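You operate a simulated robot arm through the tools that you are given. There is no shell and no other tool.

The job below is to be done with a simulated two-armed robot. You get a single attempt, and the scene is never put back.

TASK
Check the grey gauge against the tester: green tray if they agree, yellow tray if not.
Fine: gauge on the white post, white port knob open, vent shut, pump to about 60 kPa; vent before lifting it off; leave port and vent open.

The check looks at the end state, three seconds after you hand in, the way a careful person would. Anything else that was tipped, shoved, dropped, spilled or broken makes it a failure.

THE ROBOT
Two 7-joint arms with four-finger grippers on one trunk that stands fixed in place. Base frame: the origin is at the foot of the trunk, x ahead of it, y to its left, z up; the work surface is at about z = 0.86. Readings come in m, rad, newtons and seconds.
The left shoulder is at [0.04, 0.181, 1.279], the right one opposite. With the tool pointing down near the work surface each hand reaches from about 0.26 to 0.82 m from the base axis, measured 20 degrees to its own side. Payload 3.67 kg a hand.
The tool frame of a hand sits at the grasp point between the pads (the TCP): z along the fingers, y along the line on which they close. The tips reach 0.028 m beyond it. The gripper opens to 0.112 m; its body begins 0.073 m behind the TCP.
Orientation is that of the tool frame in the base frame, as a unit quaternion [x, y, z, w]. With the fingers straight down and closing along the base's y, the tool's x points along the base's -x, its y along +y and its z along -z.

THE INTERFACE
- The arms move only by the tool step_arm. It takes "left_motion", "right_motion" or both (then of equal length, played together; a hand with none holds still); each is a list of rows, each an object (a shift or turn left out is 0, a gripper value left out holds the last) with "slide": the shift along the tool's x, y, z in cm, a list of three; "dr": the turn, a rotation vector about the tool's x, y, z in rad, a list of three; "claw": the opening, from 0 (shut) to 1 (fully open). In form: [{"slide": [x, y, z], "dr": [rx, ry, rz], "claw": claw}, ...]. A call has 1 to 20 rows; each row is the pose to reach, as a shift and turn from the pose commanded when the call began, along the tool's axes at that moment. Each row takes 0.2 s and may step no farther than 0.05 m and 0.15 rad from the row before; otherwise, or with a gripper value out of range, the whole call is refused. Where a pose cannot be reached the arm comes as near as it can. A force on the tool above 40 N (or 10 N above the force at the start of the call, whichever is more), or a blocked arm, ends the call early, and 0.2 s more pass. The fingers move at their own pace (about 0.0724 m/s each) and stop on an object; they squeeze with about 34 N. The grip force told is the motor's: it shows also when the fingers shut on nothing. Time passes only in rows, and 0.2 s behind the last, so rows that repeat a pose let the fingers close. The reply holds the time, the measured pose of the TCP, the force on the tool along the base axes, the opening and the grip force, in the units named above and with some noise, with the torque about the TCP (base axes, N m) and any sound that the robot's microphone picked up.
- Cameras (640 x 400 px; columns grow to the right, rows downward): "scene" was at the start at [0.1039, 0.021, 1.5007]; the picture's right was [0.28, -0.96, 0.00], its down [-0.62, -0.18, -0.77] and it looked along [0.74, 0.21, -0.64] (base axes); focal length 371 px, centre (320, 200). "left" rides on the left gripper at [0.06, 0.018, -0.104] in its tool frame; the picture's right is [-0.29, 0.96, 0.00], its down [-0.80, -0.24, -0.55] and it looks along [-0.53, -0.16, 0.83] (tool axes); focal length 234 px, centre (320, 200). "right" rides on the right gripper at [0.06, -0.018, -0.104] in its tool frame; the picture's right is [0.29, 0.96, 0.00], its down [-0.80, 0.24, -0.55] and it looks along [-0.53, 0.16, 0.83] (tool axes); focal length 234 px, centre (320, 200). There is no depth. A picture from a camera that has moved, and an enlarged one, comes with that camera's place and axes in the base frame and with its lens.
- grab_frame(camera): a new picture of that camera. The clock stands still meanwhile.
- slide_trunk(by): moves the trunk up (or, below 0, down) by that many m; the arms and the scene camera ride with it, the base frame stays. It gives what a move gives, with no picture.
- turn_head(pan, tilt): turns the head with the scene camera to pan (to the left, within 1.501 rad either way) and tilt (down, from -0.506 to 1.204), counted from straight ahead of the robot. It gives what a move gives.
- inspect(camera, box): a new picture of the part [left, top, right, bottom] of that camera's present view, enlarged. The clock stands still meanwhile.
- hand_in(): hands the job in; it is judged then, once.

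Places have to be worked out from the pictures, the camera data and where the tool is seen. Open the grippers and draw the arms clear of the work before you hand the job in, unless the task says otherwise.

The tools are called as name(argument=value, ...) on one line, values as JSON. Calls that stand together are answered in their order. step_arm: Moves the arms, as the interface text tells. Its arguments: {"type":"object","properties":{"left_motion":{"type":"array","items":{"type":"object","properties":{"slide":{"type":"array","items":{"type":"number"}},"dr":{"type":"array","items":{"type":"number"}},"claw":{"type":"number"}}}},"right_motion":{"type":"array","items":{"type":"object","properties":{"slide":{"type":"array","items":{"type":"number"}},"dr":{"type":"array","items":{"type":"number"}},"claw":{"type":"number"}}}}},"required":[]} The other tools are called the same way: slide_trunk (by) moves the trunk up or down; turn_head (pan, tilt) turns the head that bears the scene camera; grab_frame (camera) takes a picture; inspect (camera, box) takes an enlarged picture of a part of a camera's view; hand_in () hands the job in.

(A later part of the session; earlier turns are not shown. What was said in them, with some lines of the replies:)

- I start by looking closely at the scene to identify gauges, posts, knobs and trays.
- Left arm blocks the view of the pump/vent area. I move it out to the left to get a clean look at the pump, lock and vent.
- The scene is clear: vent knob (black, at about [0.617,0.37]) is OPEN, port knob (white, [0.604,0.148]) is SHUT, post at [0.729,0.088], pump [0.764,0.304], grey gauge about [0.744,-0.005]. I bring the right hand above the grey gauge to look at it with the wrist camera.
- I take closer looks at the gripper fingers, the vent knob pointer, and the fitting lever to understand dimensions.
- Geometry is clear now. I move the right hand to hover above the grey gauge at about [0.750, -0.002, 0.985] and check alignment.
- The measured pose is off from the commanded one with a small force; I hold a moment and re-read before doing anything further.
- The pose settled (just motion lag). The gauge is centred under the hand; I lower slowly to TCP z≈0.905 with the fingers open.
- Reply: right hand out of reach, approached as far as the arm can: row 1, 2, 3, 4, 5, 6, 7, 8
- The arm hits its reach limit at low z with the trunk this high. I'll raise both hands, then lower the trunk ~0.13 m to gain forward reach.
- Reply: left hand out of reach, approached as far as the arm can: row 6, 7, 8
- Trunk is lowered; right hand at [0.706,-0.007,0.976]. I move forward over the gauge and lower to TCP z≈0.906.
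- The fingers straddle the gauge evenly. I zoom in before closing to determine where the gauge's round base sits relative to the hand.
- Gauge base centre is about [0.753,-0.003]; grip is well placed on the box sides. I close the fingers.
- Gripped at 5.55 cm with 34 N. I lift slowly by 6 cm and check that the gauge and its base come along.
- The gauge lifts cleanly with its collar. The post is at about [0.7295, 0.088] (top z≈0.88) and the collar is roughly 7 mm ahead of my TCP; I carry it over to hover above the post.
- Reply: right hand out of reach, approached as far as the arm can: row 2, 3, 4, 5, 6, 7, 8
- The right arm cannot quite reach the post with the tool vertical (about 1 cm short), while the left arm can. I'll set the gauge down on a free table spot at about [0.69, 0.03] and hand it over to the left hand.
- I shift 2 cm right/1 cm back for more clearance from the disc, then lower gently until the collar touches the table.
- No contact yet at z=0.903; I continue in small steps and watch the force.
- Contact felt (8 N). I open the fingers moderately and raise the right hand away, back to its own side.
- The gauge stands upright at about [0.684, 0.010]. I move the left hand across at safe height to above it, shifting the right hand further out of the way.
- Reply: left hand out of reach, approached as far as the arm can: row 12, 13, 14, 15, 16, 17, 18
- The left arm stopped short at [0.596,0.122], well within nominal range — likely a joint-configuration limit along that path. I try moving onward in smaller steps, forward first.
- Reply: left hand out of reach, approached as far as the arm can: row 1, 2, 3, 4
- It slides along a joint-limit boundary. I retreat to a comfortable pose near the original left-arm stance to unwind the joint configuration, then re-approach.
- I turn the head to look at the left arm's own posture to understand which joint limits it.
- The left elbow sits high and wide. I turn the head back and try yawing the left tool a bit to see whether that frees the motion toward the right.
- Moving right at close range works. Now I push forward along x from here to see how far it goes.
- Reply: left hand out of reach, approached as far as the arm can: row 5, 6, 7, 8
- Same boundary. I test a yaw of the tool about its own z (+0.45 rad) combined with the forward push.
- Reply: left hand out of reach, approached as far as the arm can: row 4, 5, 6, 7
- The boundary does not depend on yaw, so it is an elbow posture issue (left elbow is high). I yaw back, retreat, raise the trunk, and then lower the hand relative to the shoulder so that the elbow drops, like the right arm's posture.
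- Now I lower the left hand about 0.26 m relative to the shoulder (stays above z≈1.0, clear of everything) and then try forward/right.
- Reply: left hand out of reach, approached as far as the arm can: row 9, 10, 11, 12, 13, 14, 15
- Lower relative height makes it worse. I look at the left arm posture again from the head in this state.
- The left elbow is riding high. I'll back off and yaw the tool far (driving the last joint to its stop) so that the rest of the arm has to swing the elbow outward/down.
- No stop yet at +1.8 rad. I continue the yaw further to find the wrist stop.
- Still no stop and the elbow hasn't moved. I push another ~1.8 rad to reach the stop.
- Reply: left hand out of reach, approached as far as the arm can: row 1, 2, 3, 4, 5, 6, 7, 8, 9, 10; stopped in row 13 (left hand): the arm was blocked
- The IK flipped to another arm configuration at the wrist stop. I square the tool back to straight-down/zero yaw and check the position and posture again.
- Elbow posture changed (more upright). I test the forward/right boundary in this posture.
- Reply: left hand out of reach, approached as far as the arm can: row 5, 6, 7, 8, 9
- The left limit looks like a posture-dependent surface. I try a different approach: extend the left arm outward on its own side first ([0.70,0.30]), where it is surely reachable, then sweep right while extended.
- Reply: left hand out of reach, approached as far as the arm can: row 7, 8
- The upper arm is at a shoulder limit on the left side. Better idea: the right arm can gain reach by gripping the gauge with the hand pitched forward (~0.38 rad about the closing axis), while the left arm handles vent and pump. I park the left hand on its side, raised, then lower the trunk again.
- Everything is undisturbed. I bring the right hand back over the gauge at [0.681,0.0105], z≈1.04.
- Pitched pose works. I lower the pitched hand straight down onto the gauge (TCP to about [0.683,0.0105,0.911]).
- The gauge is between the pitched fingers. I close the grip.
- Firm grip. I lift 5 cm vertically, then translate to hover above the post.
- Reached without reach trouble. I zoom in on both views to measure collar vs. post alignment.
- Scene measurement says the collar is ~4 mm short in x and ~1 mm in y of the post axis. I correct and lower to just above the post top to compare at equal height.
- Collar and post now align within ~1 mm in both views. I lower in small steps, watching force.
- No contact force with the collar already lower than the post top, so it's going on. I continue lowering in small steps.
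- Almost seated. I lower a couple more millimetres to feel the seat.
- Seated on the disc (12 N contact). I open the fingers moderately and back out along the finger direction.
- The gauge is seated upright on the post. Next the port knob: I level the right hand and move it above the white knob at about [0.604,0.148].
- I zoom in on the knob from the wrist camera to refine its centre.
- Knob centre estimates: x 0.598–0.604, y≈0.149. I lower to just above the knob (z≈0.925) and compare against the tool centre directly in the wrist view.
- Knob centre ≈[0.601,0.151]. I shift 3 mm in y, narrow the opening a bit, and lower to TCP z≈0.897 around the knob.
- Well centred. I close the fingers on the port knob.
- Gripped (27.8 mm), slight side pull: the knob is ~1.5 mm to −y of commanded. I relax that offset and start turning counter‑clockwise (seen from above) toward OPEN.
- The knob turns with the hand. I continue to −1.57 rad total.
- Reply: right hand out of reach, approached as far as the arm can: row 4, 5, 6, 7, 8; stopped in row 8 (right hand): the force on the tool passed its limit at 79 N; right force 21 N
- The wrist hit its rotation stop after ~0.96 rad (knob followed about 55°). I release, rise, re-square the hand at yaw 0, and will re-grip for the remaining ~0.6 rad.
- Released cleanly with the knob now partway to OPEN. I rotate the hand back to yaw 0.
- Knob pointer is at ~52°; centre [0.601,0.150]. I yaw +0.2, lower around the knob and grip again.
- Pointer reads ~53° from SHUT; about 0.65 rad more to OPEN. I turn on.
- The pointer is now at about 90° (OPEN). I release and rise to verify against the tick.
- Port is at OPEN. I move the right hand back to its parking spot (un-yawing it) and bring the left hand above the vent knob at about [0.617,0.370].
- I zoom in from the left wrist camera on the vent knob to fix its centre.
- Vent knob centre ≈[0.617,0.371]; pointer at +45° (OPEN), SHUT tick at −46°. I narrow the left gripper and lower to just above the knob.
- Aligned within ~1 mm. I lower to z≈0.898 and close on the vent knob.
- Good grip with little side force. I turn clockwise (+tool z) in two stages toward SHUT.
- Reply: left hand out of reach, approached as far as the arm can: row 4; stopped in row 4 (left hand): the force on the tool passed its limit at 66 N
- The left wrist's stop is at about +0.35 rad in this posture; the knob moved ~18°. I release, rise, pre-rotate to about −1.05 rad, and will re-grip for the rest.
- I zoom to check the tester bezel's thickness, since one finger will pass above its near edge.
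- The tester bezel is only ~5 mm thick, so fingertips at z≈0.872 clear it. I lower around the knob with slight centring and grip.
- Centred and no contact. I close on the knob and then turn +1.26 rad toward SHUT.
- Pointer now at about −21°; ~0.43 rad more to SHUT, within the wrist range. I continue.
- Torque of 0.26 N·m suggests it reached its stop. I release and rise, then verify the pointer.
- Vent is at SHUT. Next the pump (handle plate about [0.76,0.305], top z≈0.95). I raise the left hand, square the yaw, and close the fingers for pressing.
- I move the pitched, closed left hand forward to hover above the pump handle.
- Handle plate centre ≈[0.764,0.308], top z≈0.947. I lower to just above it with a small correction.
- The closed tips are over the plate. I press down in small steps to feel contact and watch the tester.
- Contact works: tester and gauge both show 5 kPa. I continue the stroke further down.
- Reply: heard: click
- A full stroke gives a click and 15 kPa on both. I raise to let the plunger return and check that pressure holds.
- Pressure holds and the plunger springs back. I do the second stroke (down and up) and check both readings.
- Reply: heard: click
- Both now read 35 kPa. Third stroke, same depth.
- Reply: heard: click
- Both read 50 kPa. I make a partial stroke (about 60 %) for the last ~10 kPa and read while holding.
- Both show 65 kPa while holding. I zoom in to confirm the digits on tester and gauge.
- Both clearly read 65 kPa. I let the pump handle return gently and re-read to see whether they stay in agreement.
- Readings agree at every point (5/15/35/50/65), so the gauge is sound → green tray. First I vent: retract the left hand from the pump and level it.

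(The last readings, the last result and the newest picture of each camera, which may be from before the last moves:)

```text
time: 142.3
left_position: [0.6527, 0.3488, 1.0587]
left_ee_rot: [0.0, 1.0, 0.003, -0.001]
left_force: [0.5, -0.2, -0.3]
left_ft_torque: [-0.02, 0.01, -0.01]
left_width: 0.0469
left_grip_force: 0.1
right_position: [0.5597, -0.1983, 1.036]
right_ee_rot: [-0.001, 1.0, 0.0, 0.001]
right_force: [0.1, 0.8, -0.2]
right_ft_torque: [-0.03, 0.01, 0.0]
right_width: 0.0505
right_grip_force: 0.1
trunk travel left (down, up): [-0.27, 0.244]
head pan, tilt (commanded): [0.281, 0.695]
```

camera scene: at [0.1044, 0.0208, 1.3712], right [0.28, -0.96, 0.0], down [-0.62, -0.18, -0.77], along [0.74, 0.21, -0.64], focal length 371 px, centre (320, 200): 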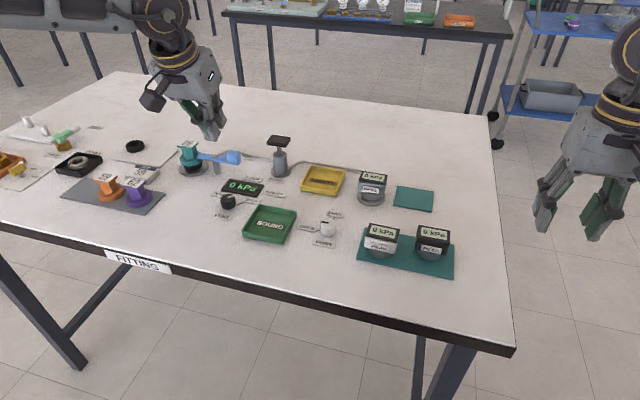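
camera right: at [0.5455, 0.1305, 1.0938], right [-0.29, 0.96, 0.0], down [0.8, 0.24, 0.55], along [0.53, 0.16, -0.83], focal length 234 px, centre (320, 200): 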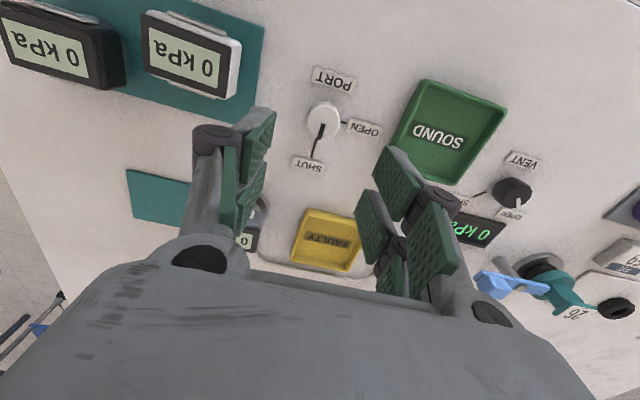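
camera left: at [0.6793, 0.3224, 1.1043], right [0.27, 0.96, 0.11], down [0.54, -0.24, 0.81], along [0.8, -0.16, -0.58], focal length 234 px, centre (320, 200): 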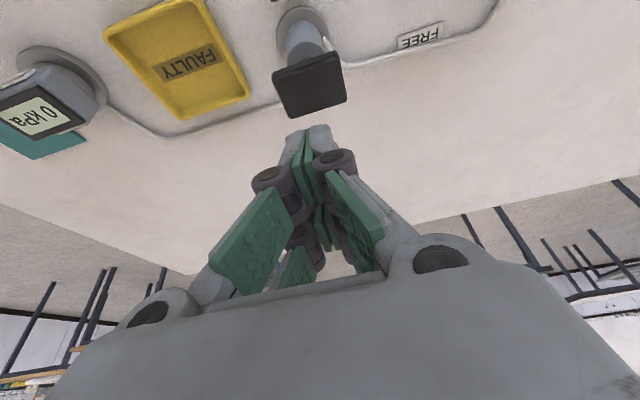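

Now I move above the vent knob at [0.616,0.370] and lower to z≈0.93, with a small +0.1 yaw.

step_arm(left_motion=[{"slide": [1.8, 1.1, 1], "dr": [0, 0, 0.05]}, {"slide": [3.65, 2.15, 3], "dr": [0, 0, 0.1]}, {"slide": [3.65, 2.15, 5.5], "dr": [0, 0, 0.1]}, {"slide": [3.65, 2.15, 8], "dr": [0, 0, 0.1]}, {"slide": [3.65, 2.15, 10.5], "dr": [0, 0, 0.1]}, {"slide": [3.65, 2.15, 12.9], "dr": [0, 0, 0.1]}, {"slide": [3.65, 2.15, 12.9], "dr": [0, 0, 0.1]}, {"slide": [3.65, 2.15, 12.9], "dr": [0, 0, 0.1]}])

inspect(camera="left", box=[220, 80, 420, 280])

```text
time: 144.1
left_position: [0.6139, 0.37, 0.929]
left_ee_rot: [0.051, 0.999, 0.001, 0.0]
left_force: [0.8, 0.3, 0.1]
left_ft_torque: [0.03, 0.02, 0.03]
left_width: 0.0471
left_grip_force: 0.1
right_position: [0.56, -0.1996, 1.0365]
right_ee_rot: [0.0, 1.0, 0.0, 0.001]
right_force: [0.1, 0.3, -0.6]
right_ft_torque: [0.0, -0.01, 0.03]
right_width: 0.0507
right_grip_force: 0.1
trunk travel left (down, up): [-0.27, 0.244]
head pan, tilt (commanded): [0.281, 0.695]
```

```text
2.00 times, centred on (320, 180) of left
camera zoom: at [0.5575, 0.3935, 1.0345], right [0.38, 0.92, 0.0], down [0.77, -0.32, 0.55], along [0.51, -0.21, -0.83], focal length 468 px, centre (320, 240)
```

zoom: 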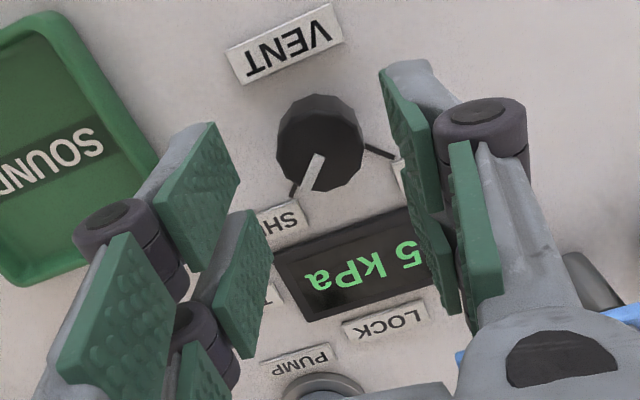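

Aligned; I lower onto the knob with a 2 mm forward correction and grip.

step_arm(left_motion=[{"slide": [-0.15, 0, 1.0], "claw": 0.42}, {"slide": [-0.15, 0, 2.0], "claw": 0.42}, {"slide": [-0.15, 0, 3.0], "claw": 0.42}, {"slide": [-0.15, 0, 3.0], "claw": 0.42}, {"slide": [-0.15, 0, 3.0], "claw": 0.2}, {"slide": [-0.15, 0, 3.0], "claw": 0.1}, {"slide": [-0.15, 0, 3.0], "claw": 0.1}, {"slide": [-0.15, 0, 3.0], "claw": 0.1}])

step_arm(left_motion=[{"dr": [0, 0, -0.1]}, {"dr": [0, 0, -0.2]}, {"dr": [0, 0, -0.3]}, {"dr": [0, 0, -0.4]}, {"dr": [0, 0, -0.5]}, {"dr": [0, 0, -0.6]}, {"dr": [0, 0, -0.7]}, {"dr": [0, 0, -0.8]}, {"dr": [0, 0, -0.8]}])

inspect(camera="left", box=[220, 80, 420, 280])

inspect(camera="scene", box=[200, 150, 400, 280])

```text
time: 145.9
left_position: [0.6165, 0.37, 0.8999]
left_ee_rot: [0.05, 0.999, 0.001, -0.001]
left_force: [-0.9, -3.9, -1.3]
left_ft_torque: [-0.12, -0.05, 0.02]
left_width: 0.0279
left_grip_force: 44.7
right_position: [0.5609, -0.1994, 1.0378]
right_ee_rot: [-0.001, 1.0, 0.001, 0.0]
right_force: [0.7, 0.8, -0.2]
right_ft_torque: [0.01, -0.01, -0.02]
right_width: 0.0505
right_grip_force: 0.0
trunk travel left (down, up): [-0.27, 0.244]
head pan, tilt (commanded): [0.281, 0.695]
```

```text
time: 147.9
left_position: [0.617, 0.3701, 0.9005]
left_ee_rot: [-0.343, 0.939, 0.002, 0.001]
left_force: [-1.3, 0.5, 2.4]
left_ft_torque: [-0.18, 0.16, 0.0]
left_width: 0.0279
left_grip_force: 44.9
right_position: [0.5601, -0.1987, 1.0371]
right_ee_rot: [0.001, 1.0, 0.0, 0.001]
right_force: [-0.6, 1.4, 0.3]
right_ft_torque: [0.03, 0.02, -0.02]
right_width: 0.0504
right_grip_force: 0.1
trunk travel left (down, up): [-0.27, 0.244]
head pan, tilt (commanded): [0.281, 0.695]
```

```text
2.00 times, centred on (320, 180) of left
camera zoom: at [0.5593, 0.345, 1.0046], right [-0.4, 0.92, 0.0], down [0.76, 0.33, 0.56], along [0.51, 0.22, -0.83], focal length 468 px, centre (320, 240)
```

zoom: 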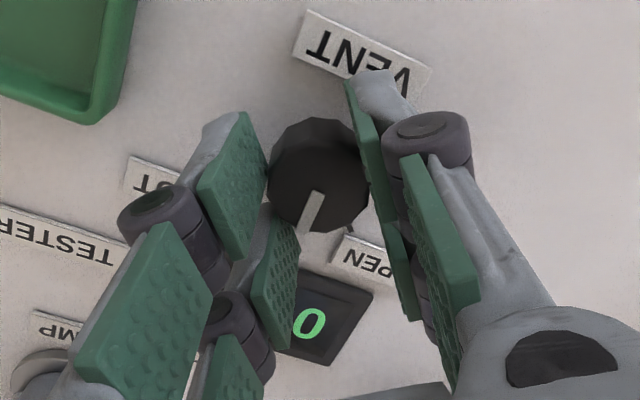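

```text
3.08 times, centred on (300, 215) of scene
camera zoom: at [0.1036, 0.0211, 1.3713], right [0.28, -0.96, 0.0], down [-0.61, -0.18, -0.77], along [0.74, 0.21, -0.64], focal length 1142 px, centre (382, 154)
```

zoom: 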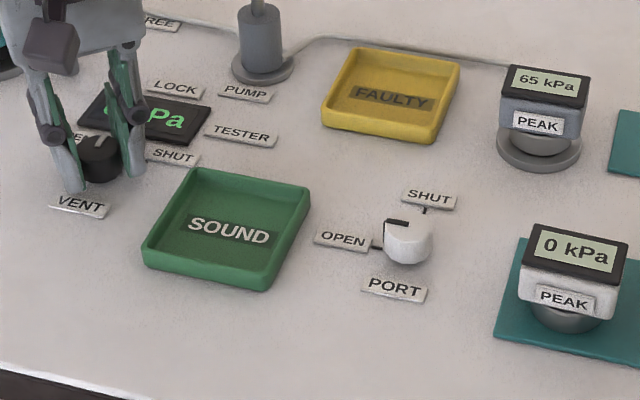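

The pressure has vented (tester dropping to 0), gauge holds 65 peak. I continue turning to full OPEN.

step_arm(left_motion=[{"dr": [0, 0, -0.1]}, {"dr": [0, 0, -0.2]}, {"dr": [0, 0, -0.3]}, {"dr": [0, 0, -0.4]}, {"dr": [0, 0, -0.5]}, {"dr": [0, 0, -0.6]}, {"dr": [0, 0, -0.7]}, {"dr": [0, 0, -0.77]}, {"dr": [0, 0, -0.77]}])

inspect(camera="left", box=[220, 80, 420, 280])

inspect(camera="scene", box=[205, 150, 285, 220])

```text
time: 149.9
left_position: [0.6158, 0.3701, 0.9003]
left_ee_rot: [-0.67, 0.742, 0.003, 0.002]
left_force: [-6.0, 3.7, 4.1]
left_ft_torque: [0.3, -0.03, -0.55]
left_width: 0.0277
left_grip_force: 44.8
right_position: [0.5594, -0.1989, 1.0372]
right_ee_rot: [0.001, 1.0, 0.0, 0.001]
right_force: [-0.4, 0.1, 0.4]
right_ft_torque: [0.01, 0.03, 0.0]
right_width: 0.0506
right_grip_force: 0.0
trunk travel left (down, up): [-0.27, 0.244]
head pan, tilt (commanded): [0.281, 0.695]
```

```text
2.00 times, centred on (320, 180) of left
camera zoom: at [0.592, 0.312, 1.0043], right [-0.92, 0.38, 0.0], down [0.32, 0.77, 0.56], along [0.21, 0.52, -0.83], focal length 468 px, centre (320, 240)
```

zoom: 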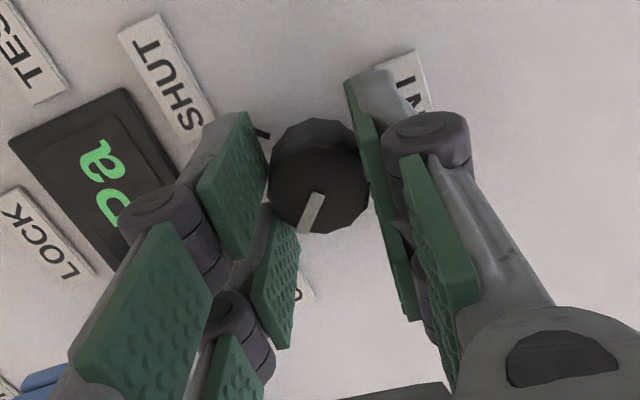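

```text
5.71 times, centred on (245, 185) of scene
camera zoom: at [0.1028, 0.0213, 1.3714], right [0.28, -0.96, 0.0], down [-0.61, -0.18, -0.77], along [0.74, 0.21, -0.64], focal length 2120 px, centre (749, 286)
```

zoom: 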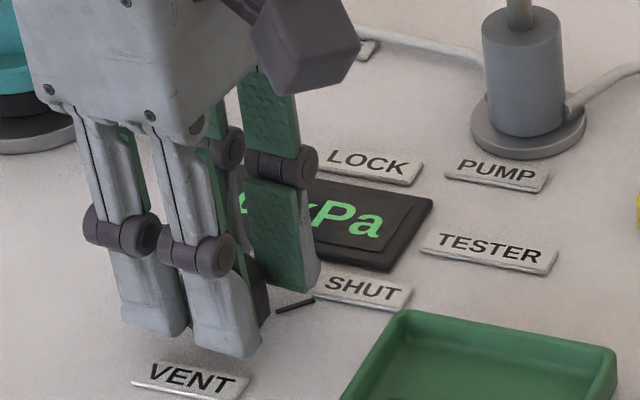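

At the OPEN stop (torque −0.55). I release, rise, and verify the vent pointer.

step_arm(left_motion=[{"claw": 0.3}, {"claw": 0.42}, {"claw": 0.42}, {"slide": [0, 0, -1.0], "claw": 0.42}, {"slide": [0, 0, -2.5], "claw": 0.42}, {"slide": [0, 0, -4.5], "claw": 0.42}, {"slide": [0, 0, -7.5], "claw": 0.42}, {"slide": [0, 0, -11], "claw": 0.42}, {"slide": [0, 0, -15], "claw": 0.42}, {"slide": [0, 0, -15], "claw": 0.42}])

inspect(camera="scene", box=[205, 165, 285, 225])

inspect(camera="scene", box=[230, 165, 400, 265])

```text
time: 152.1
left_position: [0.617, 0.3701, 1.0498]
left_ee_rot: [-0.669, 0.743, 0.002, 0.0]
left_force: [-0.2, -0.8, 0.8]
left_ft_torque: [0.0, 0.05, 0.0]
left_width: 0.047
left_grip_force: 0.0
right_position: [0.5605, -0.198, 1.0355]
right_ee_rot: [-0.001, 1.0, 0.0, 0.001]
right_force: [-0.1, -1.1, 0.1]
right_ft_torque: [-0.02, 0.04, -0.01]
right_width: 0.0503
right_grip_force: 0.1
trunk travel left (down, up): [-0.27, 0.244]
head pan, tilt (commanded): [0.281, 0.695]
```

```text
6.67 times, centred on (245, 195) of scene
camera zoom: at [0.1045, 0.0213, 1.3712], right [0.28, -0.96, 0.0], down [-0.62, -0.18, -0.77], along [0.74, 0.21, -0.64], focal length 2474 px, centre (820, 233)
```

zoom: 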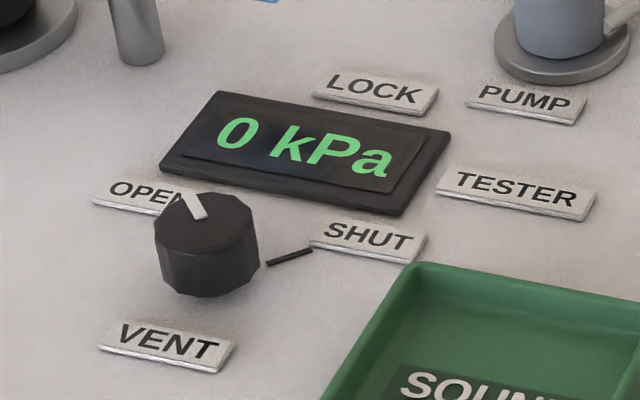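

```text
3.76 times, centred on (315, 215) of scene
camera zoom: at [0.1045, 0.0213, 1.3712], right [0.28, -0.96, 0.0], down [-0.62, -0.18, -0.77], along [0.74, 0.21, -0.64], focal length 1397 px, centre (339, 144)
```

zoom: 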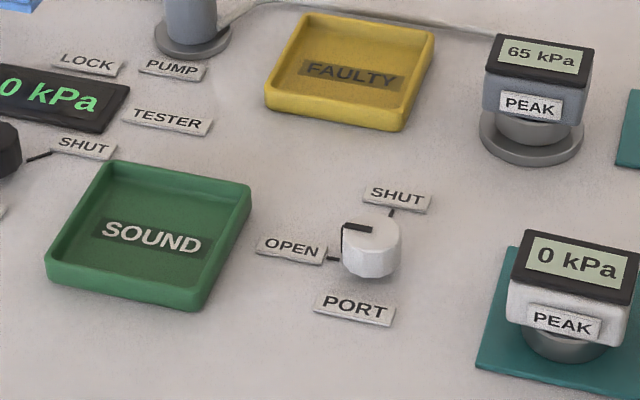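

Vent OPEN confirmed, tester 0, gauge peak 65. I park the left hand back on its side and square its yaw.

step_arm(left_motion=[{"slide": [-0.6, 1.7, -0.5], "dr": [0, 0, 0.12]}, {"slide": [-1.2, 3.4, -1], "dr": [0, 0, 0.24]}, {"slide": [-1.8, 5.1, -1.5], "dr": [0, 0, 0.36]}, {"slide": [-2.5, 7, -2], "dr": [0, 0, 0.48]}, {"slide": [-3.1, 8.7, -2.5], "dr": [0, 0, 0.6]}, {"slide": [-3.7, 10.4, -3], "dr": [0, 0, 0.72]}, {"slide": [-4.3, 12.1, -3.5], "dr": [0, 0, 0.84]}, {"slide": [-5, 14, -4], "dr": [0, 0, 0.96]}, {"slide": [-5.6, 15.7, -4.5], "dr": [0, 0, 1.08]}, {"slide": [-6.25, 17.4, -5], "dr": [0, 0, 1.2]}, {"slide": [-6.25, 17.4, -5], "dr": [0, 0, 1.33]}, {"slide": [-6.25, 17.4, -5], "dr": [0, 0, 1.46]}, {"slide": [-6.25, 17.4, -5], "dr": [0, 0, 1.46]}])

step_arm(right_motion=[{"slide": [-0.8, 2, -1]}, {"slide": [-2.2, 5.5, -2]}, {"slide": [-3.6, 9, -2]}, {"slide": [-5, 12.5, -2]}, {"slide": [-6.4, 16, -2]}, {"slide": [-8, 19.5, -2]}, {"slide": [-9.6, 23, -2]}, {"slide": [-11.2, 26, -2]}, {"slide": [-12.8, 28.8, -2], "claw": 0.68}, {"slide": [-12.8, 28.8, -2], "claw": 0.68}, {"slide": [-12.8, 28.8, -2], "claw": 0.68}])

grab_frame(camera="scene")

```text
time: 154.9
left_position: [0.4503, 0.4501, 1.0997]
left_ee_rot: [-0.003, 1.0, 0.001, -0.001]
left_force: [0.2, 1.2, 0.4]
left_ft_torque: [0.01, 0.01, -0.03]
left_width: 0.0473
left_grip_force: 0.0
right_position: [0.5609, -0.1993, 1.0357]
right_ee_rot: [0.0, 1.0, -0.001, 0.001]
right_force: [-0.7, -0.2, -0.8]
right_ft_torque: [0.0, 0.02, 0.0]
right_width: 0.0505
right_grip_force: 0.2
trunk travel left (down, up): [-0.27, 0.244]
head pan, tilt (commanded): [0.281, 0.695]
```

```text
time: 157.3
left_position: [0.4503, 0.4505, 1.0993]
left_ee_rot: [-0.004, 1.0, 0.002, -0.001]
left_force: [0.1, 1.2, -0.8]
left_ft_torque: [0.01, -0.03, -0.02]
left_width: 0.0471
left_grip_force: 0.2
right_position: [0.6883, 0.0901, 1.0581]
right_ee_rot: [-0.001, 1.0, 0.0, 0.001]
right_force: [0.2, 0.7, 0.0]
right_ft_torque: [-0.03, -0.02, 0.0]
right_width: 0.0766
right_grip_force: 0.0
trunk travel left (down, up): [-0.27, 0.244]
head pan, tilt (commanded): [0.281, 0.695]
```

```text
taken
camera scene: at [0.1037, 0.0217, 1.3713], right [0.28, -0.96, 0.0], down [-0.62, -0.18, -0.77], along [0.74, 0.21, -0.64], focal length 371 px, centre (320, 200)
```

scene: 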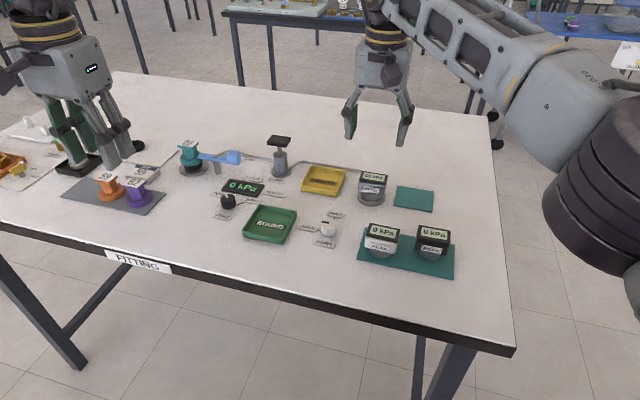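

I pitch the right hand forward again (−0.38 rad) and line up for re-gripping the gauge on the post.

step_arm(right_motion=[{"dr": [0, -0.1, 0]}, {"dr": [0, -0.2, 0]}, {"dr": [0, -0.3, 0]}, {"dr": [0, -0.38, 0]}, {"dr": [0, -0.38, 0]}, {"dr": [0, -0.38, 0]}])

step_arm(right_motion=[{"slide": [0.3, -0.05, 1.3]}, {"slide": [0.6, -0.08, 2.6]}, {"slide": [0.97, -0.08, 3.9]}, {"slide": [0.97, -0.08, 3.9]}, {"slide": [0.97, -0.08, 3.9]}])

grab_frame(camera="right")

inspect(camera="scene", box=[310, 110, 430, 210])

```text
time: 158.7
left_position: [0.4495, 0.4496, 1.0993]
left_ee_rot: [-0.004, 1.0, 0.002, 0.0]
left_force: [-0.9, 0.1, -0.5]
left_ft_torque: [0.03, -0.03, 0.04]
left_width: 0.047
left_grip_force: 0.1
right_position: [0.6873, 0.0885, 1.0572]
right_ee_rot: [0.0, 0.982, 0.0, 0.19]
right_force: [0.4, 0.2, 0.0]
right_ft_torque: [-0.03, 0.0, -0.02]
right_width: 0.0762
right_grip_force: 0.1
trunk travel left (down, up): [-0.27, 0.244]
head pan, tilt (commanded): [0.281, 0.695]
```

```text
time: 159.9
left_position: [0.449, 0.4502, 1.1002]
left_ee_rot: [-0.004, 1.0, 0.002, -0.001]
left_force: [0.3, 0.7, 0.1]
left_ft_torque: [0.01, 0.02, 0.0]
left_width: 0.0469
left_grip_force: 0.1
right_position: [0.6935, 0.088, 1.0182]
right_ee_rot: [0.0, 0.982, -0.001, 0.189]
right_force: [-0.1, 0.0, -0.3]
right_ft_torque: [0.01, 0.0, -0.01]
right_width: 0.0759
right_grip_force: 0.0
trunk travel left (down, up): [-0.27, 0.244]
head pan, tilt (commanded): [0.281, 0.695]
```

```text
taken
camera right: at [0.5992, 0.0704, 1.0912], right [-0.27, 0.96, -0.11], down [0.53, 0.24, 0.81], along [0.8, 0.16, -0.58], focal length 234 px, centre (320, 200)
```

right: 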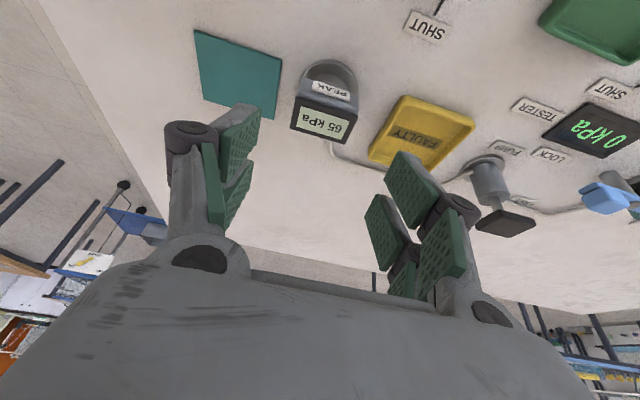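

```text
4.00 times, centred on (370, 160) of scene
camera zoom: at [0.1039, 0.0212, 1.3713], right [0.28, -0.96, 0.0], down [-0.62, -0.18, -0.77], along [0.74, 0.21, -0.64], focal length 1484 px, centre (120, 360)
```

zoom: 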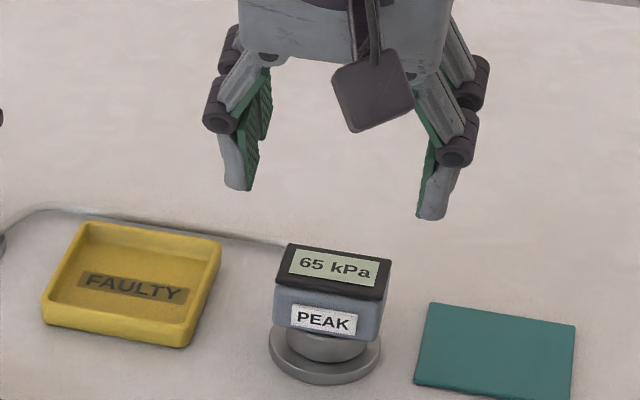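

Matches my retreat pose. I advance along the finger direction to the grip point.

step_arm(right_motion=[{"slide": [0, 0.05, 2]}, {"slide": [0, 0.1, 4]}, {"slide": [0, 0.1, 6]}, {"slide": [0, 0.1, 7.8]}, {"slide": [0, 0.1, 9.2]}, {"slide": [0, 0.1, 10]}, {"slide": [0, 0.1, 10]}, {"slide": [0, 0.1, 10]}])

grab_frame(camera="right")

inspect(camera="scene", box=[310, 120, 430, 220])

```text
time: 161.7
left_position: [0.4495, 0.449, 1.1]
left_ee_rot: [-0.005, 1.0, 0.001, -0.001]
left_force: [0.1, -0.2, -0.7]
left_ft_torque: [-0.01, 0.01, -0.01]
left_width: 0.0468
left_grip_force: 0.1
right_position: [0.7309, 0.089, 0.9239]
right_ee_rot: [0.0, 0.982, 0.0, 0.19]
right_force: [0.1, 0.4, -0.3]
right_ft_torque: [-0.02, 0.0, 0.02]
right_width: 0.0764
right_grip_force: 0.1
trunk travel left (down, up): [-0.27, 0.244]
head pan, tilt (commanded): [0.281, 0.695]
```

```text
taken
camera right: at [0.6361, 0.0717, 0.9984], right [-0.27, 0.96, -0.11], down [0.53, 0.24, 0.81], along [0.8, 0.16, -0.58], focal length 234 px, centre (320, 200)
```

right: 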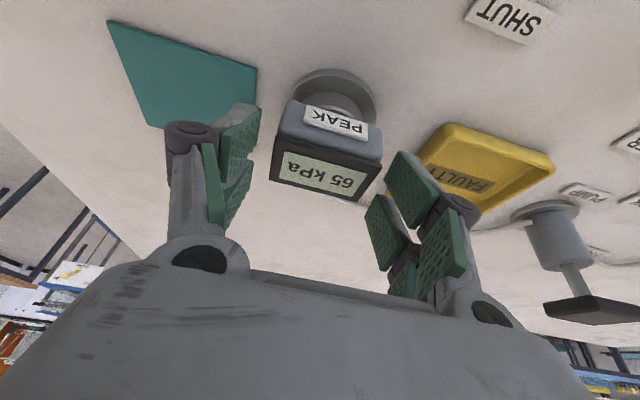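

```text
4.00 times, centred on (370, 170) of scene
camera zoom: at [0.1039, 0.0212, 1.3713], right [0.28, -0.96, 0.0], down [-0.62, -0.18, -0.77], along [0.74, 0.21, -0.64], focal length 1484 px, centre (120, 320)
```

zoom: 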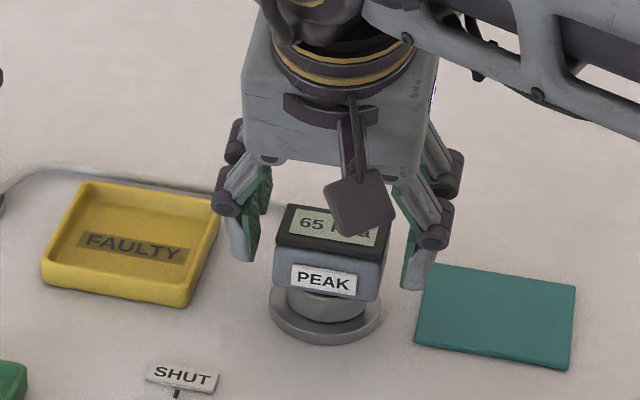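

Fingers straddle the gauge; I close and lift it straight up off the post.

step_arm(right_motion=[{"claw": 0.5}, {"claw": 0.3}, {"claw": 0.1}, {"claw": 0.1}, {"claw": 0.1}])

step_arm(right_motion=[{"slide": [-0.11, 0, -0.28]}, {"slide": [-0.3, 0, -0.74]}, {"slide": [-0.56, 0, -1.4]}, {"slide": [-0.93, 0, -2.32]}, {"slide": [-1.48, 0, -3.7]}, {"slide": [-2.2, 0, -5.5]}, {"slide": [-2.2, 0, -5.5]}, {"slide": [-2.2, 0, -5.5]}])

inspect(camera="scene", box=[310, 120, 430, 220])

grab_frame(camera="right")

```text
time: 162.9
left_position: [0.4498, 0.4495, 1.1]
left_ee_rot: [-0.004, 1.0, 0.002, -0.001]
left_force: [-0.2, -1.1, 0.1]
left_ft_torque: [0.02, 0.04, 0.0]
left_width: 0.0472
left_grip_force: 0.0
right_position: [0.7307, 0.0891, 0.9248]
right_ee_rot: [0.0, 0.982, -0.001, 0.19]
right_force: [0.7, 0.8, -0.5]
right_ft_torque: [0.0, 0.06, -0.01]
right_width: 0.0555
right_grip_force: 33.6
trunk travel left (down, up): [-0.27, 0.244]
head pan, tilt (commanded): [0.281, 0.695]
```

```text
time: 164.7
left_position: [0.4497, 0.4488, 1.1002]
left_ee_rot: [-0.005, 1.0, 0.001, -0.001]
left_force: [-0.6, 0.5, -0.6]
left_ft_torque: [0.02, 0.0, 0.01]
left_width: 0.047
left_grip_force: 0.1
right_position: [0.7315, 0.0897, 0.9845]
right_ee_rot: [0.0, 0.982, 0.0, 0.189]
right_force: [0.4, 0.7, -1.0]
right_ft_torque: [0.0, 0.02, 0.0]
right_width: 0.0555
right_grip_force: 33.8
trunk travel left (down, up): [-0.27, 0.244]
head pan, tilt (commanded): [0.281, 0.695]
```

```text
4.00 times, centred on (370, 170) of scene
camera zoom: at [0.1039, 0.0212, 1.3713], right [0.28, -0.96, 0.0], down [-0.62, -0.18, -0.77], along [0.74, 0.21, -0.64], focal length 1484 px, centre (120, 320)
```

zoom: 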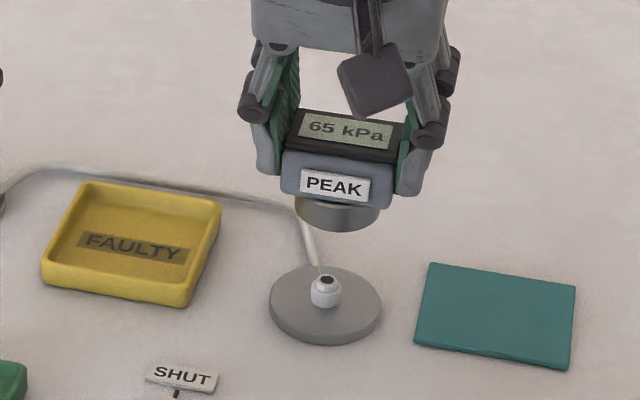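

```text
taken
camera right: at [0.636, 0.0714, 1.0575], right [-0.27, 0.96, -0.11], down [0.53, 0.24, 0.81], along [0.8, 0.16, -0.58], focal length 234 px, centre (320, 200)
```

right: 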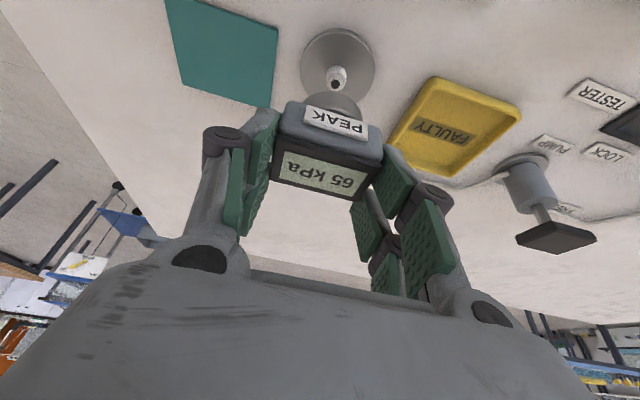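

The gauge is off the post, peak 65 retained. I carry it at height toward the green SOUND tray (centre ≈[0.587,0.262]) in two stages.

step_arm(right_motion=[{"slide": [0.9, 1.1, -0.36]}, {"slide": [2.3, 2.8, -0.9]}, {"slide": [3.7, 4.6, -1.45]}, {"slide": [5.1, 6.4, -2.0]}, {"slide": [6.5, 8.2, -2.6]}, {"slide": [6.85, 8.6, -2.74]}, {"slide": [6.85, 8.6, -2.74]}])

grab_frame(camera="scene")

```text
time: 166.3
left_position: [0.4499, 0.4492, 1.1001]
left_ee_rot: [-0.005, 1.0, 0.002, -0.002]
left_force: [-0.4, -0.2, -0.5]
left_ft_torque: [0.0, 0.0, 0.0]
left_width: 0.047
left_grip_force: 0.0
right_position: [0.6554, 0.1757, 0.984]
right_ee_rot: [0.0, 0.982, 0.0, 0.19]
right_force: [-0.4, 0.4, -0.6]
right_ft_torque: [0.0, 0.04, 0.01]
right_width: 0.0558
right_grip_force: 34.2
trunk travel left (down, up): [-0.27, 0.244]
head pan, tilt (commanded): [0.281, 0.695]
```

```text
taken
camera scene: at [0.104, 0.0213, 1.3713], right [0.28, -0.96, 0.0], down [-0.62, -0.18, -0.77], along [0.74, 0.21, -0.64], focal length 371 px, centre (320, 200)
```

scene: 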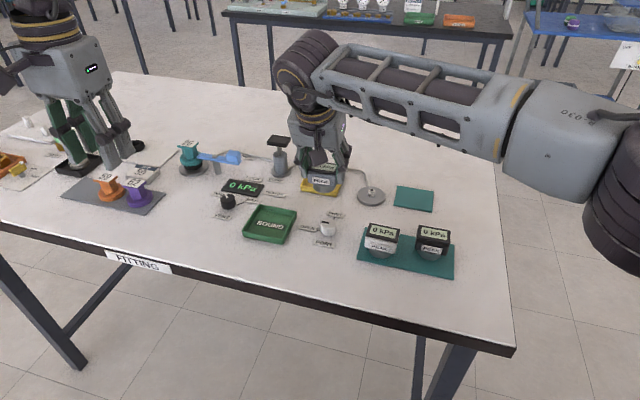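

Good clearance so far. Second stage to above the tray centre.

step_arm(right_motion=[{"slide": [1.2, 1.6, -0.48]}, {"slide": [2.7, 3.5, -1.08]}, {"slide": [4.2, 5.5, -1.68]}, {"slide": [5.6, 7.3, -2.24]}, {"slide": [6.63, 8.63, -2.65]}, {"slide": [6.63, 8.63, -2.65]}, {"slide": [6.63, 8.63, -2.65]}])

inspect(camera="scene", box=[210, 130, 350, 260])

grab_frame(camera="right")

```text
time: 167.9
left_position: [0.4495, 0.4497, 1.099]
left_ee_rot: [-0.004, 1.0, 0.002, -0.001]
left_force: [0.5, 0.0, 0.3]
left_ft_torque: [-0.02, 0.01, 0.03]
left_width: 0.0469
left_grip_force: 0.0
right_position: [0.586, 0.2619, 0.9848]
right_ee_rot: [0.0, 0.982, 0.0, 0.19]
right_force: [-0.1, -0.1, -1.3]
right_ft_torque: [0.03, 0.06, -0.01]
right_width: 0.0557
right_grip_force: 34.1
trunk travel left (down, up): [-0.27, 0.244]
head pan, tilt (commanded): [0.281, 0.695]
```

```text
3.08 times, centred on (280, 195) of scene
camera zoom: at [0.1039, 0.0215, 1.3713], right [0.28, -0.96, 0.0], down [-0.62, -0.18, -0.77], along [0.74, 0.21, -0.64], focal length 1142 px, centre (443, 215)
```

zoom: 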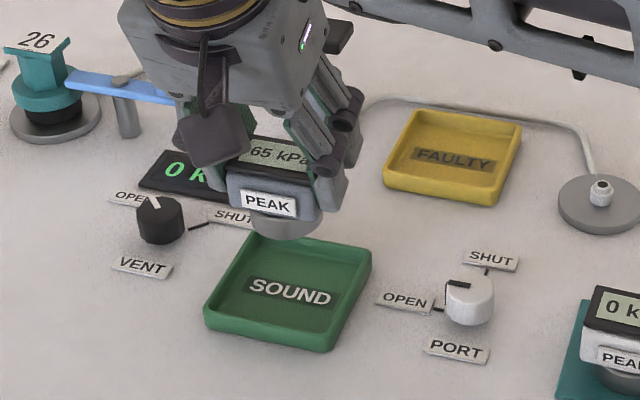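

```text
taken
camera right: at [0.4907, 0.244, 1.0576], right [-0.27, 0.96, -0.11], down [0.53, 0.24, 0.81], along [0.8, 0.16, -0.58], focal length 234 px, centre (320, 200)
```

right: 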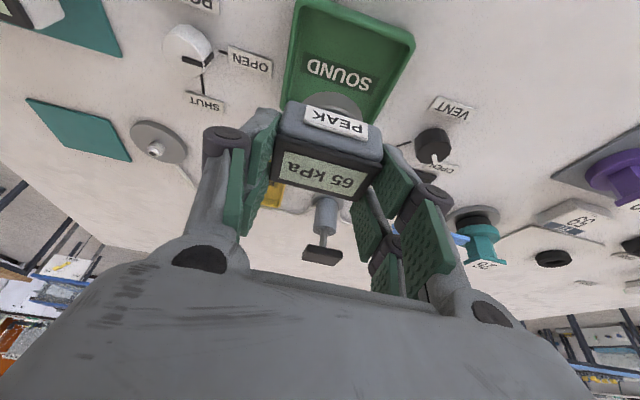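

Collar is within ~4 mm of tray centre; I correct and lower to just above the tray floor.

step_arm(right_motion=[{"slide": [0.0, 0.2, 1.0]}, {"slide": [0.4, 0.2, 2.0]}, {"slide": [0.8, 0.2, 3.1]}, {"slide": [1.2, 0.2, 4.1]}, {"slide": [1.5, 0.2, 4.8]}, {"slide": [1.63, 0.2, 5.16]}, {"slide": [1.63, 0.2, 5.16]}])

inspect(camera="scene", box=[230, 160, 330, 250])

grab_frame(camera="right")

```text
time: 169.5
left_position: [0.4495, 0.4491, 1.0998]
left_ee_rot: [-0.004, 1.0, 0.002, 0.0]
left_force: [-0.2, 1.2, 0.0]
left_ft_torque: [0.01, -0.02, 0.03]
left_width: 0.047
left_grip_force: 0.0
right_position: [0.5899, 0.2632, 0.9298]
right_ee_rot: [0.0, 0.982, -0.001, 0.189]
right_force: [0.2, 0.5, -1.6]
right_ft_torque: [0.0, 0.01, -0.02]
right_width: 0.0555
right_grip_force: 34.0
trunk travel left (down, up): [-0.27, 0.244]
head pan, tilt (commanded): [0.281, 0.695]
```

```text
4.44 times, centred on (280, 205) of scene
camera zoom: at [0.1039, 0.0213, 1.3713], right [0.28, -0.96, 0.0], down [-0.62, -0.18, -0.77], along [0.74, 0.21, -0.64], focal length 1649 px, centre (498, 178)
```

zoom: 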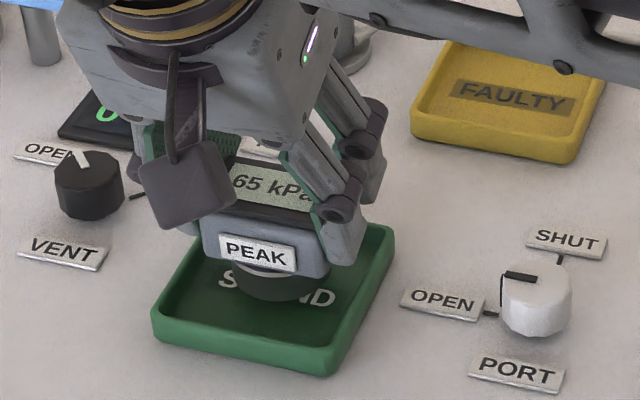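

```text
taken
camera right: at [0.495, 0.246, 1.0032], right [-0.27, 0.96, -0.11], down [0.53, 0.24, 0.81], along [0.8, 0.16, -0.58], focal length 234 px, centre (320, 200)
```

right: 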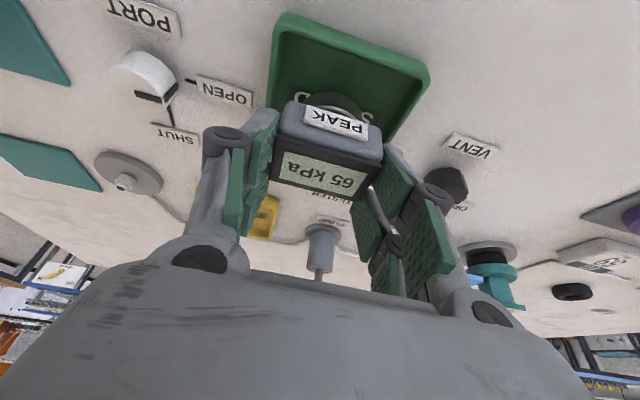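

The collar is centred inside the tray. I lower gently to touch the tray floor.

step_arm(right_motion=[{"slide": [0.11, 0, 0.28]}, {"slide": [0.22, 0, 0.56]}, {"slide": [0.3, 0, 0.75]}, {"slide": [0.3, 0, 0.75]}])

```text
time: 170.5
left_position: [0.4512, 0.4488, 1.1002]
left_ee_rot: [-0.005, 1.0, 0.001, 0.0]
left_force: [-0.6, -0.1, -0.3]
left_ft_torque: [0.0, 0.0, -0.04]
left_width: 0.0469
left_grip_force: 0.1
right_position: [0.5893, 0.264, 0.9215]
right_ee_rot: [0.0, 0.982, -0.001, 0.189]
right_force: [0.0, -0.3, -1.2]
right_ft_torque: [0.0, 0.0, -0.02]
right_width: 0.0555
right_grip_force: 33.9
trunk travel left (down, up): [-0.27, 0.244]
head pan, tilt (commanded): [0.281, 0.695]
```

No contact yet; a few more millimetres.

step_arm(right_motion=[{"slide": [0.06, 0, 0.14]}, {"slide": [0.11, 0, 0.28]}, {"slide": [0.11, 0, 0.28]}])

```text
time: 171.3
left_position: [0.4491, 0.4497, 1.1014]
left_ee_rot: [-0.004, 1.0, 0.003, 0.0]
left_force: [-0.4, 0.3, -0.2]
left_ft_torque: [0.01, 0.01, -0.01]
left_width: 0.047
left_grip_force: 0.1
right_position: [0.5891, 0.2629, 0.9194]
right_ee_rot: [0.0, 0.982, 0.001, 0.191]
right_force: [2.7, 2.1, 19.1]
right_ft_torque: [-0.09, 0.16, -0.01]
right_width: 0.0554
right_grip_force: 34.5
trunk travel left (down, up): [-0.27, 0.244]
head pan, tilt (commanded): [0.281, 0.695]
```

Firm contact with the tray floor (19 N). I relax 1 mm, open the fingers, and back out along the finger direction.

step_arm(right_motion=[{"slide": [-0.04, 0, -0.12]}, {"slide": [-0.04, 0, -0.12], "claw": 0.6}, {"slide": [-0.04, 0, -0.12], "claw": 0.68}, {"slide": [-0.04, 0, -0.12], "claw": 0.68}, {"slide": [-0.04, 0, -1.2], "claw": 0.68}, {"slide": [-0.04, 0, -2.7], "claw": 0.68}, {"slide": [-0.04, 0, -4.7], "claw": 0.68}, {"slide": [-0.04, 0, -7.2], "claw": 0.68}, {"slide": [-0.04, 0, -10], "claw": 0.68}, {"slide": [-0.04, 0, -10], "claw": 0.68}])

inspect(camera="scene", box=[210, 150, 350, 260])

grab_frame(camera="right")

```text
time: 173.5
left_position: [0.4498, 0.4497, 1.0996]
left_ee_rot: [-0.005, 1.0, 0.002, -0.001]
left_force: [0.0, 0.7, 0.2]
left_ft_torque: [0.01, 0.04, -0.03]
left_width: 0.0471
left_grip_force: 0.1
right_position: [0.5523, 0.264, 1.0106]
right_ee_rot: [0.001, 0.982, -0.001, 0.188]
right_force: [-0.2, 0.4, -0.2]
right_ft_torque: [-0.03, -0.02, 0.01]
right_width: 0.0763
right_grip_force: 0.0
trunk travel left (down, up): [-0.27, 0.244]
head pan, tilt (commanded): [0.281, 0.695]
```

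```text
3.64 times, centred on (280, 205) of scene
camera zoom: at [0.1043, 0.0214, 1.3712], right [0.28, -0.96, 0.0], down [-0.62, -0.18, -0.77], along [0.74, 0.21, -0.64], focal length 1349 px, centre (466, 182)
```

zoom: 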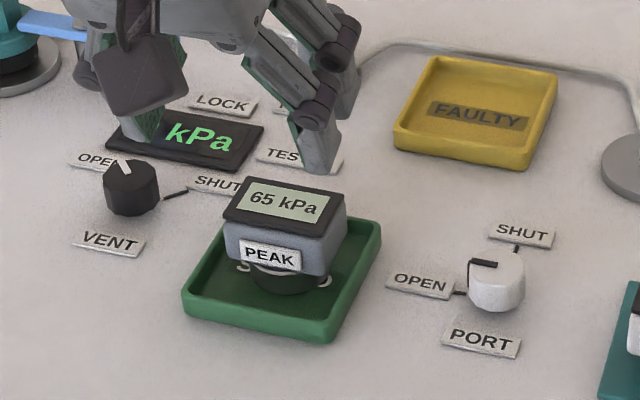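

```text
taken
camera right: at [0.4579, 0.2458, 1.0853], right [-0.27, 0.96, -0.11], down [0.53, 0.24, 0.81], along [0.8, 0.16, -0.58], focal length 234 px, centre (320, 200)
```

right: 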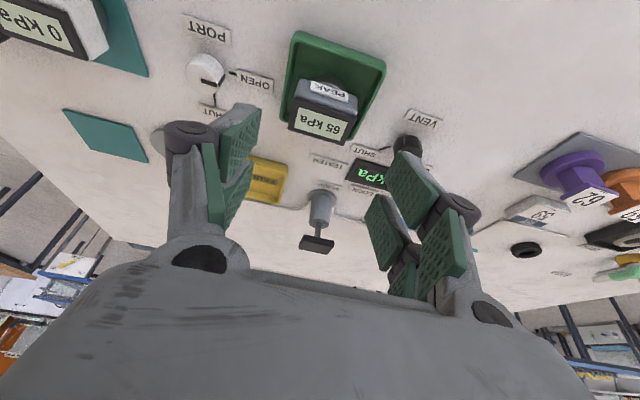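

The gauge sits upright in the green tray. I raise the right hand further, move it out to its own side, and level it.

step_arm(right_motion=[{"slide": [-0.9, 0, -2.3]}, {"slide": [-1.86, 0, -4.64]}, {"slide": [-1.86, -3, -4.64]}, {"slide": [-1.86, -7, -4.64]}, {"slide": [-1.86, -11, -4.64]}, {"slide": [-1.86, -15, -4.64]}, {"slide": [-1.86, -19, -4.64]}, {"slide": [-1.86, -23, -4.64]}, {"slide": [-1.86, -27, -4.64]}, {"slide": [-1.86, -31, -4.64]}, {"slide": [-1.86, -35, -4.64]}, {"slide": [-1.86, -39, -4.64]}, {"slide": [-1.86, -43, -4.64]}, {"slide": [-1.86, -46, -4.64]}, {"slide": [-1.86, -46, -4.64]}])

step_arm(right_motion=[{"dr": [0, 0.1, 0], "claw": 0.9}, {"dr": [0, 0.2, 0], "claw": 0.9}, {"dr": [0, 0.3, 0], "claw": 0.9}, {"dr": [0, 0.38, 0], "claw": 0.9}, {"dr": [0, 0.38, 0], "claw": 0.9}], left_motion=[{"slide": [1, 2, 0], "claw": 0.9}, {"slide": [1, 4, 0], "claw": 0.9}, {"slide": [1, 6, 0], "claw": 0.9}, {"slide": [1, 8, 0], "claw": 0.9}, {"slide": [1, 8, 0], "claw": 0.9}])

grab_frame(camera="scene")

inspect(camera="scene", box=[200, 150, 400, 280])

```text
time: 176.7
left_position: [0.4504, 0.4501, 1.0997]
left_ee_rot: [-0.004, 1.0, 0.001, -0.001]
left_force: [0.0, 0.4, 0.0]
left_ft_torque: [-0.02, 0.01, 0.05]
left_width: 0.0468
left_grip_force: 0.2
right_position: [0.5526, -0.1954, 1.0617]
right_ee_rot: [-0.001, 0.982, 0.0, 0.189]
right_force: [0.5, 0.9, 0.1]
right_ft_torque: [-0.02, 0.04, 0.02]
right_width: 0.0759
right_grip_force: 0.0
trunk travel left (down, up): [-0.27, 0.244]
head pan, tilt (commanded): [0.281, 0.695]
```

```text
time: 177.9
left_position: [0.4378, 0.5288, 1.0996]
left_ee_rot: [-0.003, 1.0, 0.003, -0.001]
left_force: [0.1, 0.6, -0.1]
left_ft_torque: [0.02, -0.03, 0.03]
left_width: 0.1008
left_grip_force: 0.0
right_position: [0.553, -0.1984, 1.0625]
right_ee_rot: [0.0, 1.0, 0.001, 0.0]
right_force: [0.0, -0.6, -0.1]
right_ft_torque: [-0.05, -0.02, 0.03]
right_width: 0.1009
right_grip_force: 0.1
trunk travel left (down, up): [-0.27, 0.244]
head pan, tilt (commanded): [0.281, 0.695]
```

```text
taken
camera scene: at [0.1036, 0.0203, 1.3713], right [0.28, -0.96, 0.0], down [-0.62, -0.18, -0.77], along [0.74, 0.21, -0.64], focal length 371 px, centre (320, 200)
```

scene: 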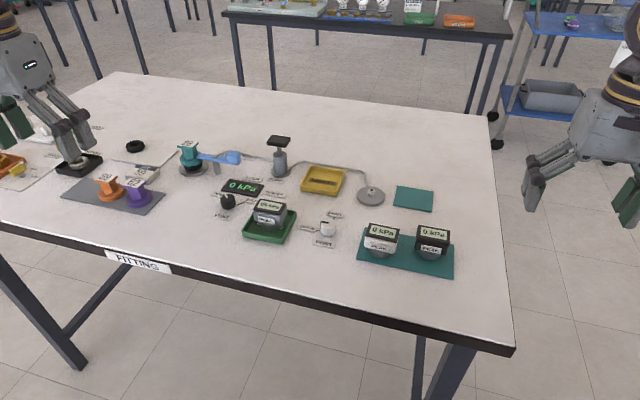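

```text
3.08 times, centred on (300, 215) of scene
camera zoom: at [0.1036, 0.0203, 1.3713], right [0.28, -0.96, 0.0], down [-0.62, -0.18, -0.77], along [0.74, 0.21, -0.64], focal length 1142 px, centre (382, 154)
```

zoom: 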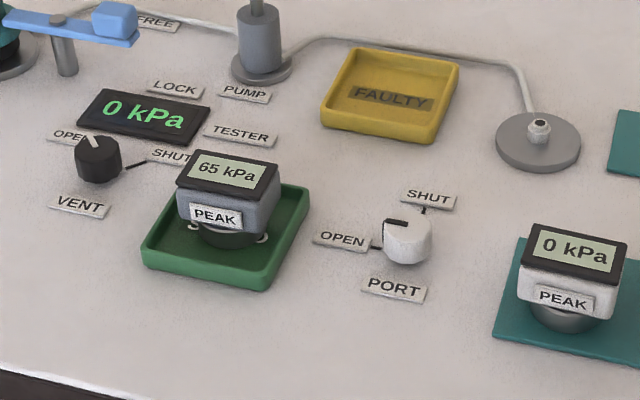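

All is in its end state: the grey gauge stands upright in the green tray. The vent and port pointers are both at OPEN, the tester reads 0 kPa, and nothing else on the bench has moved. Both hands are open and clear, so I hand in.

hand_in()

```text
The job is handed in.
```

The grey gauge agreed with the tester, so I put it in the green tray and handed the job in.

- **Readings:** gauge and tester showed the same value at every step: 5, 15, 35, 50 and 65 kPa.
- **Pressure reached:** the last pump stroke went a little past target, so the check peaked at 65 kPa rather than 60. The gauge still displays that 65 kPa peak.
- **End state:** I vented before lifting the gauge off. Port and vent are both at OPEN, and the tester reads 0 kPa.
- **Extra handling:** the right arm couldn't reach the post at first, so I set the gauge on bare table for a short while and re-gripped it. While turning the port and vent knobs, each wrist once hit its rotation stop and briefly spiked the force (79 N and 66 N). Both knobs still worked normally afterwards.

The last pictures showed nothing else tipped or moved. Both hands were open and clear when I handed in.
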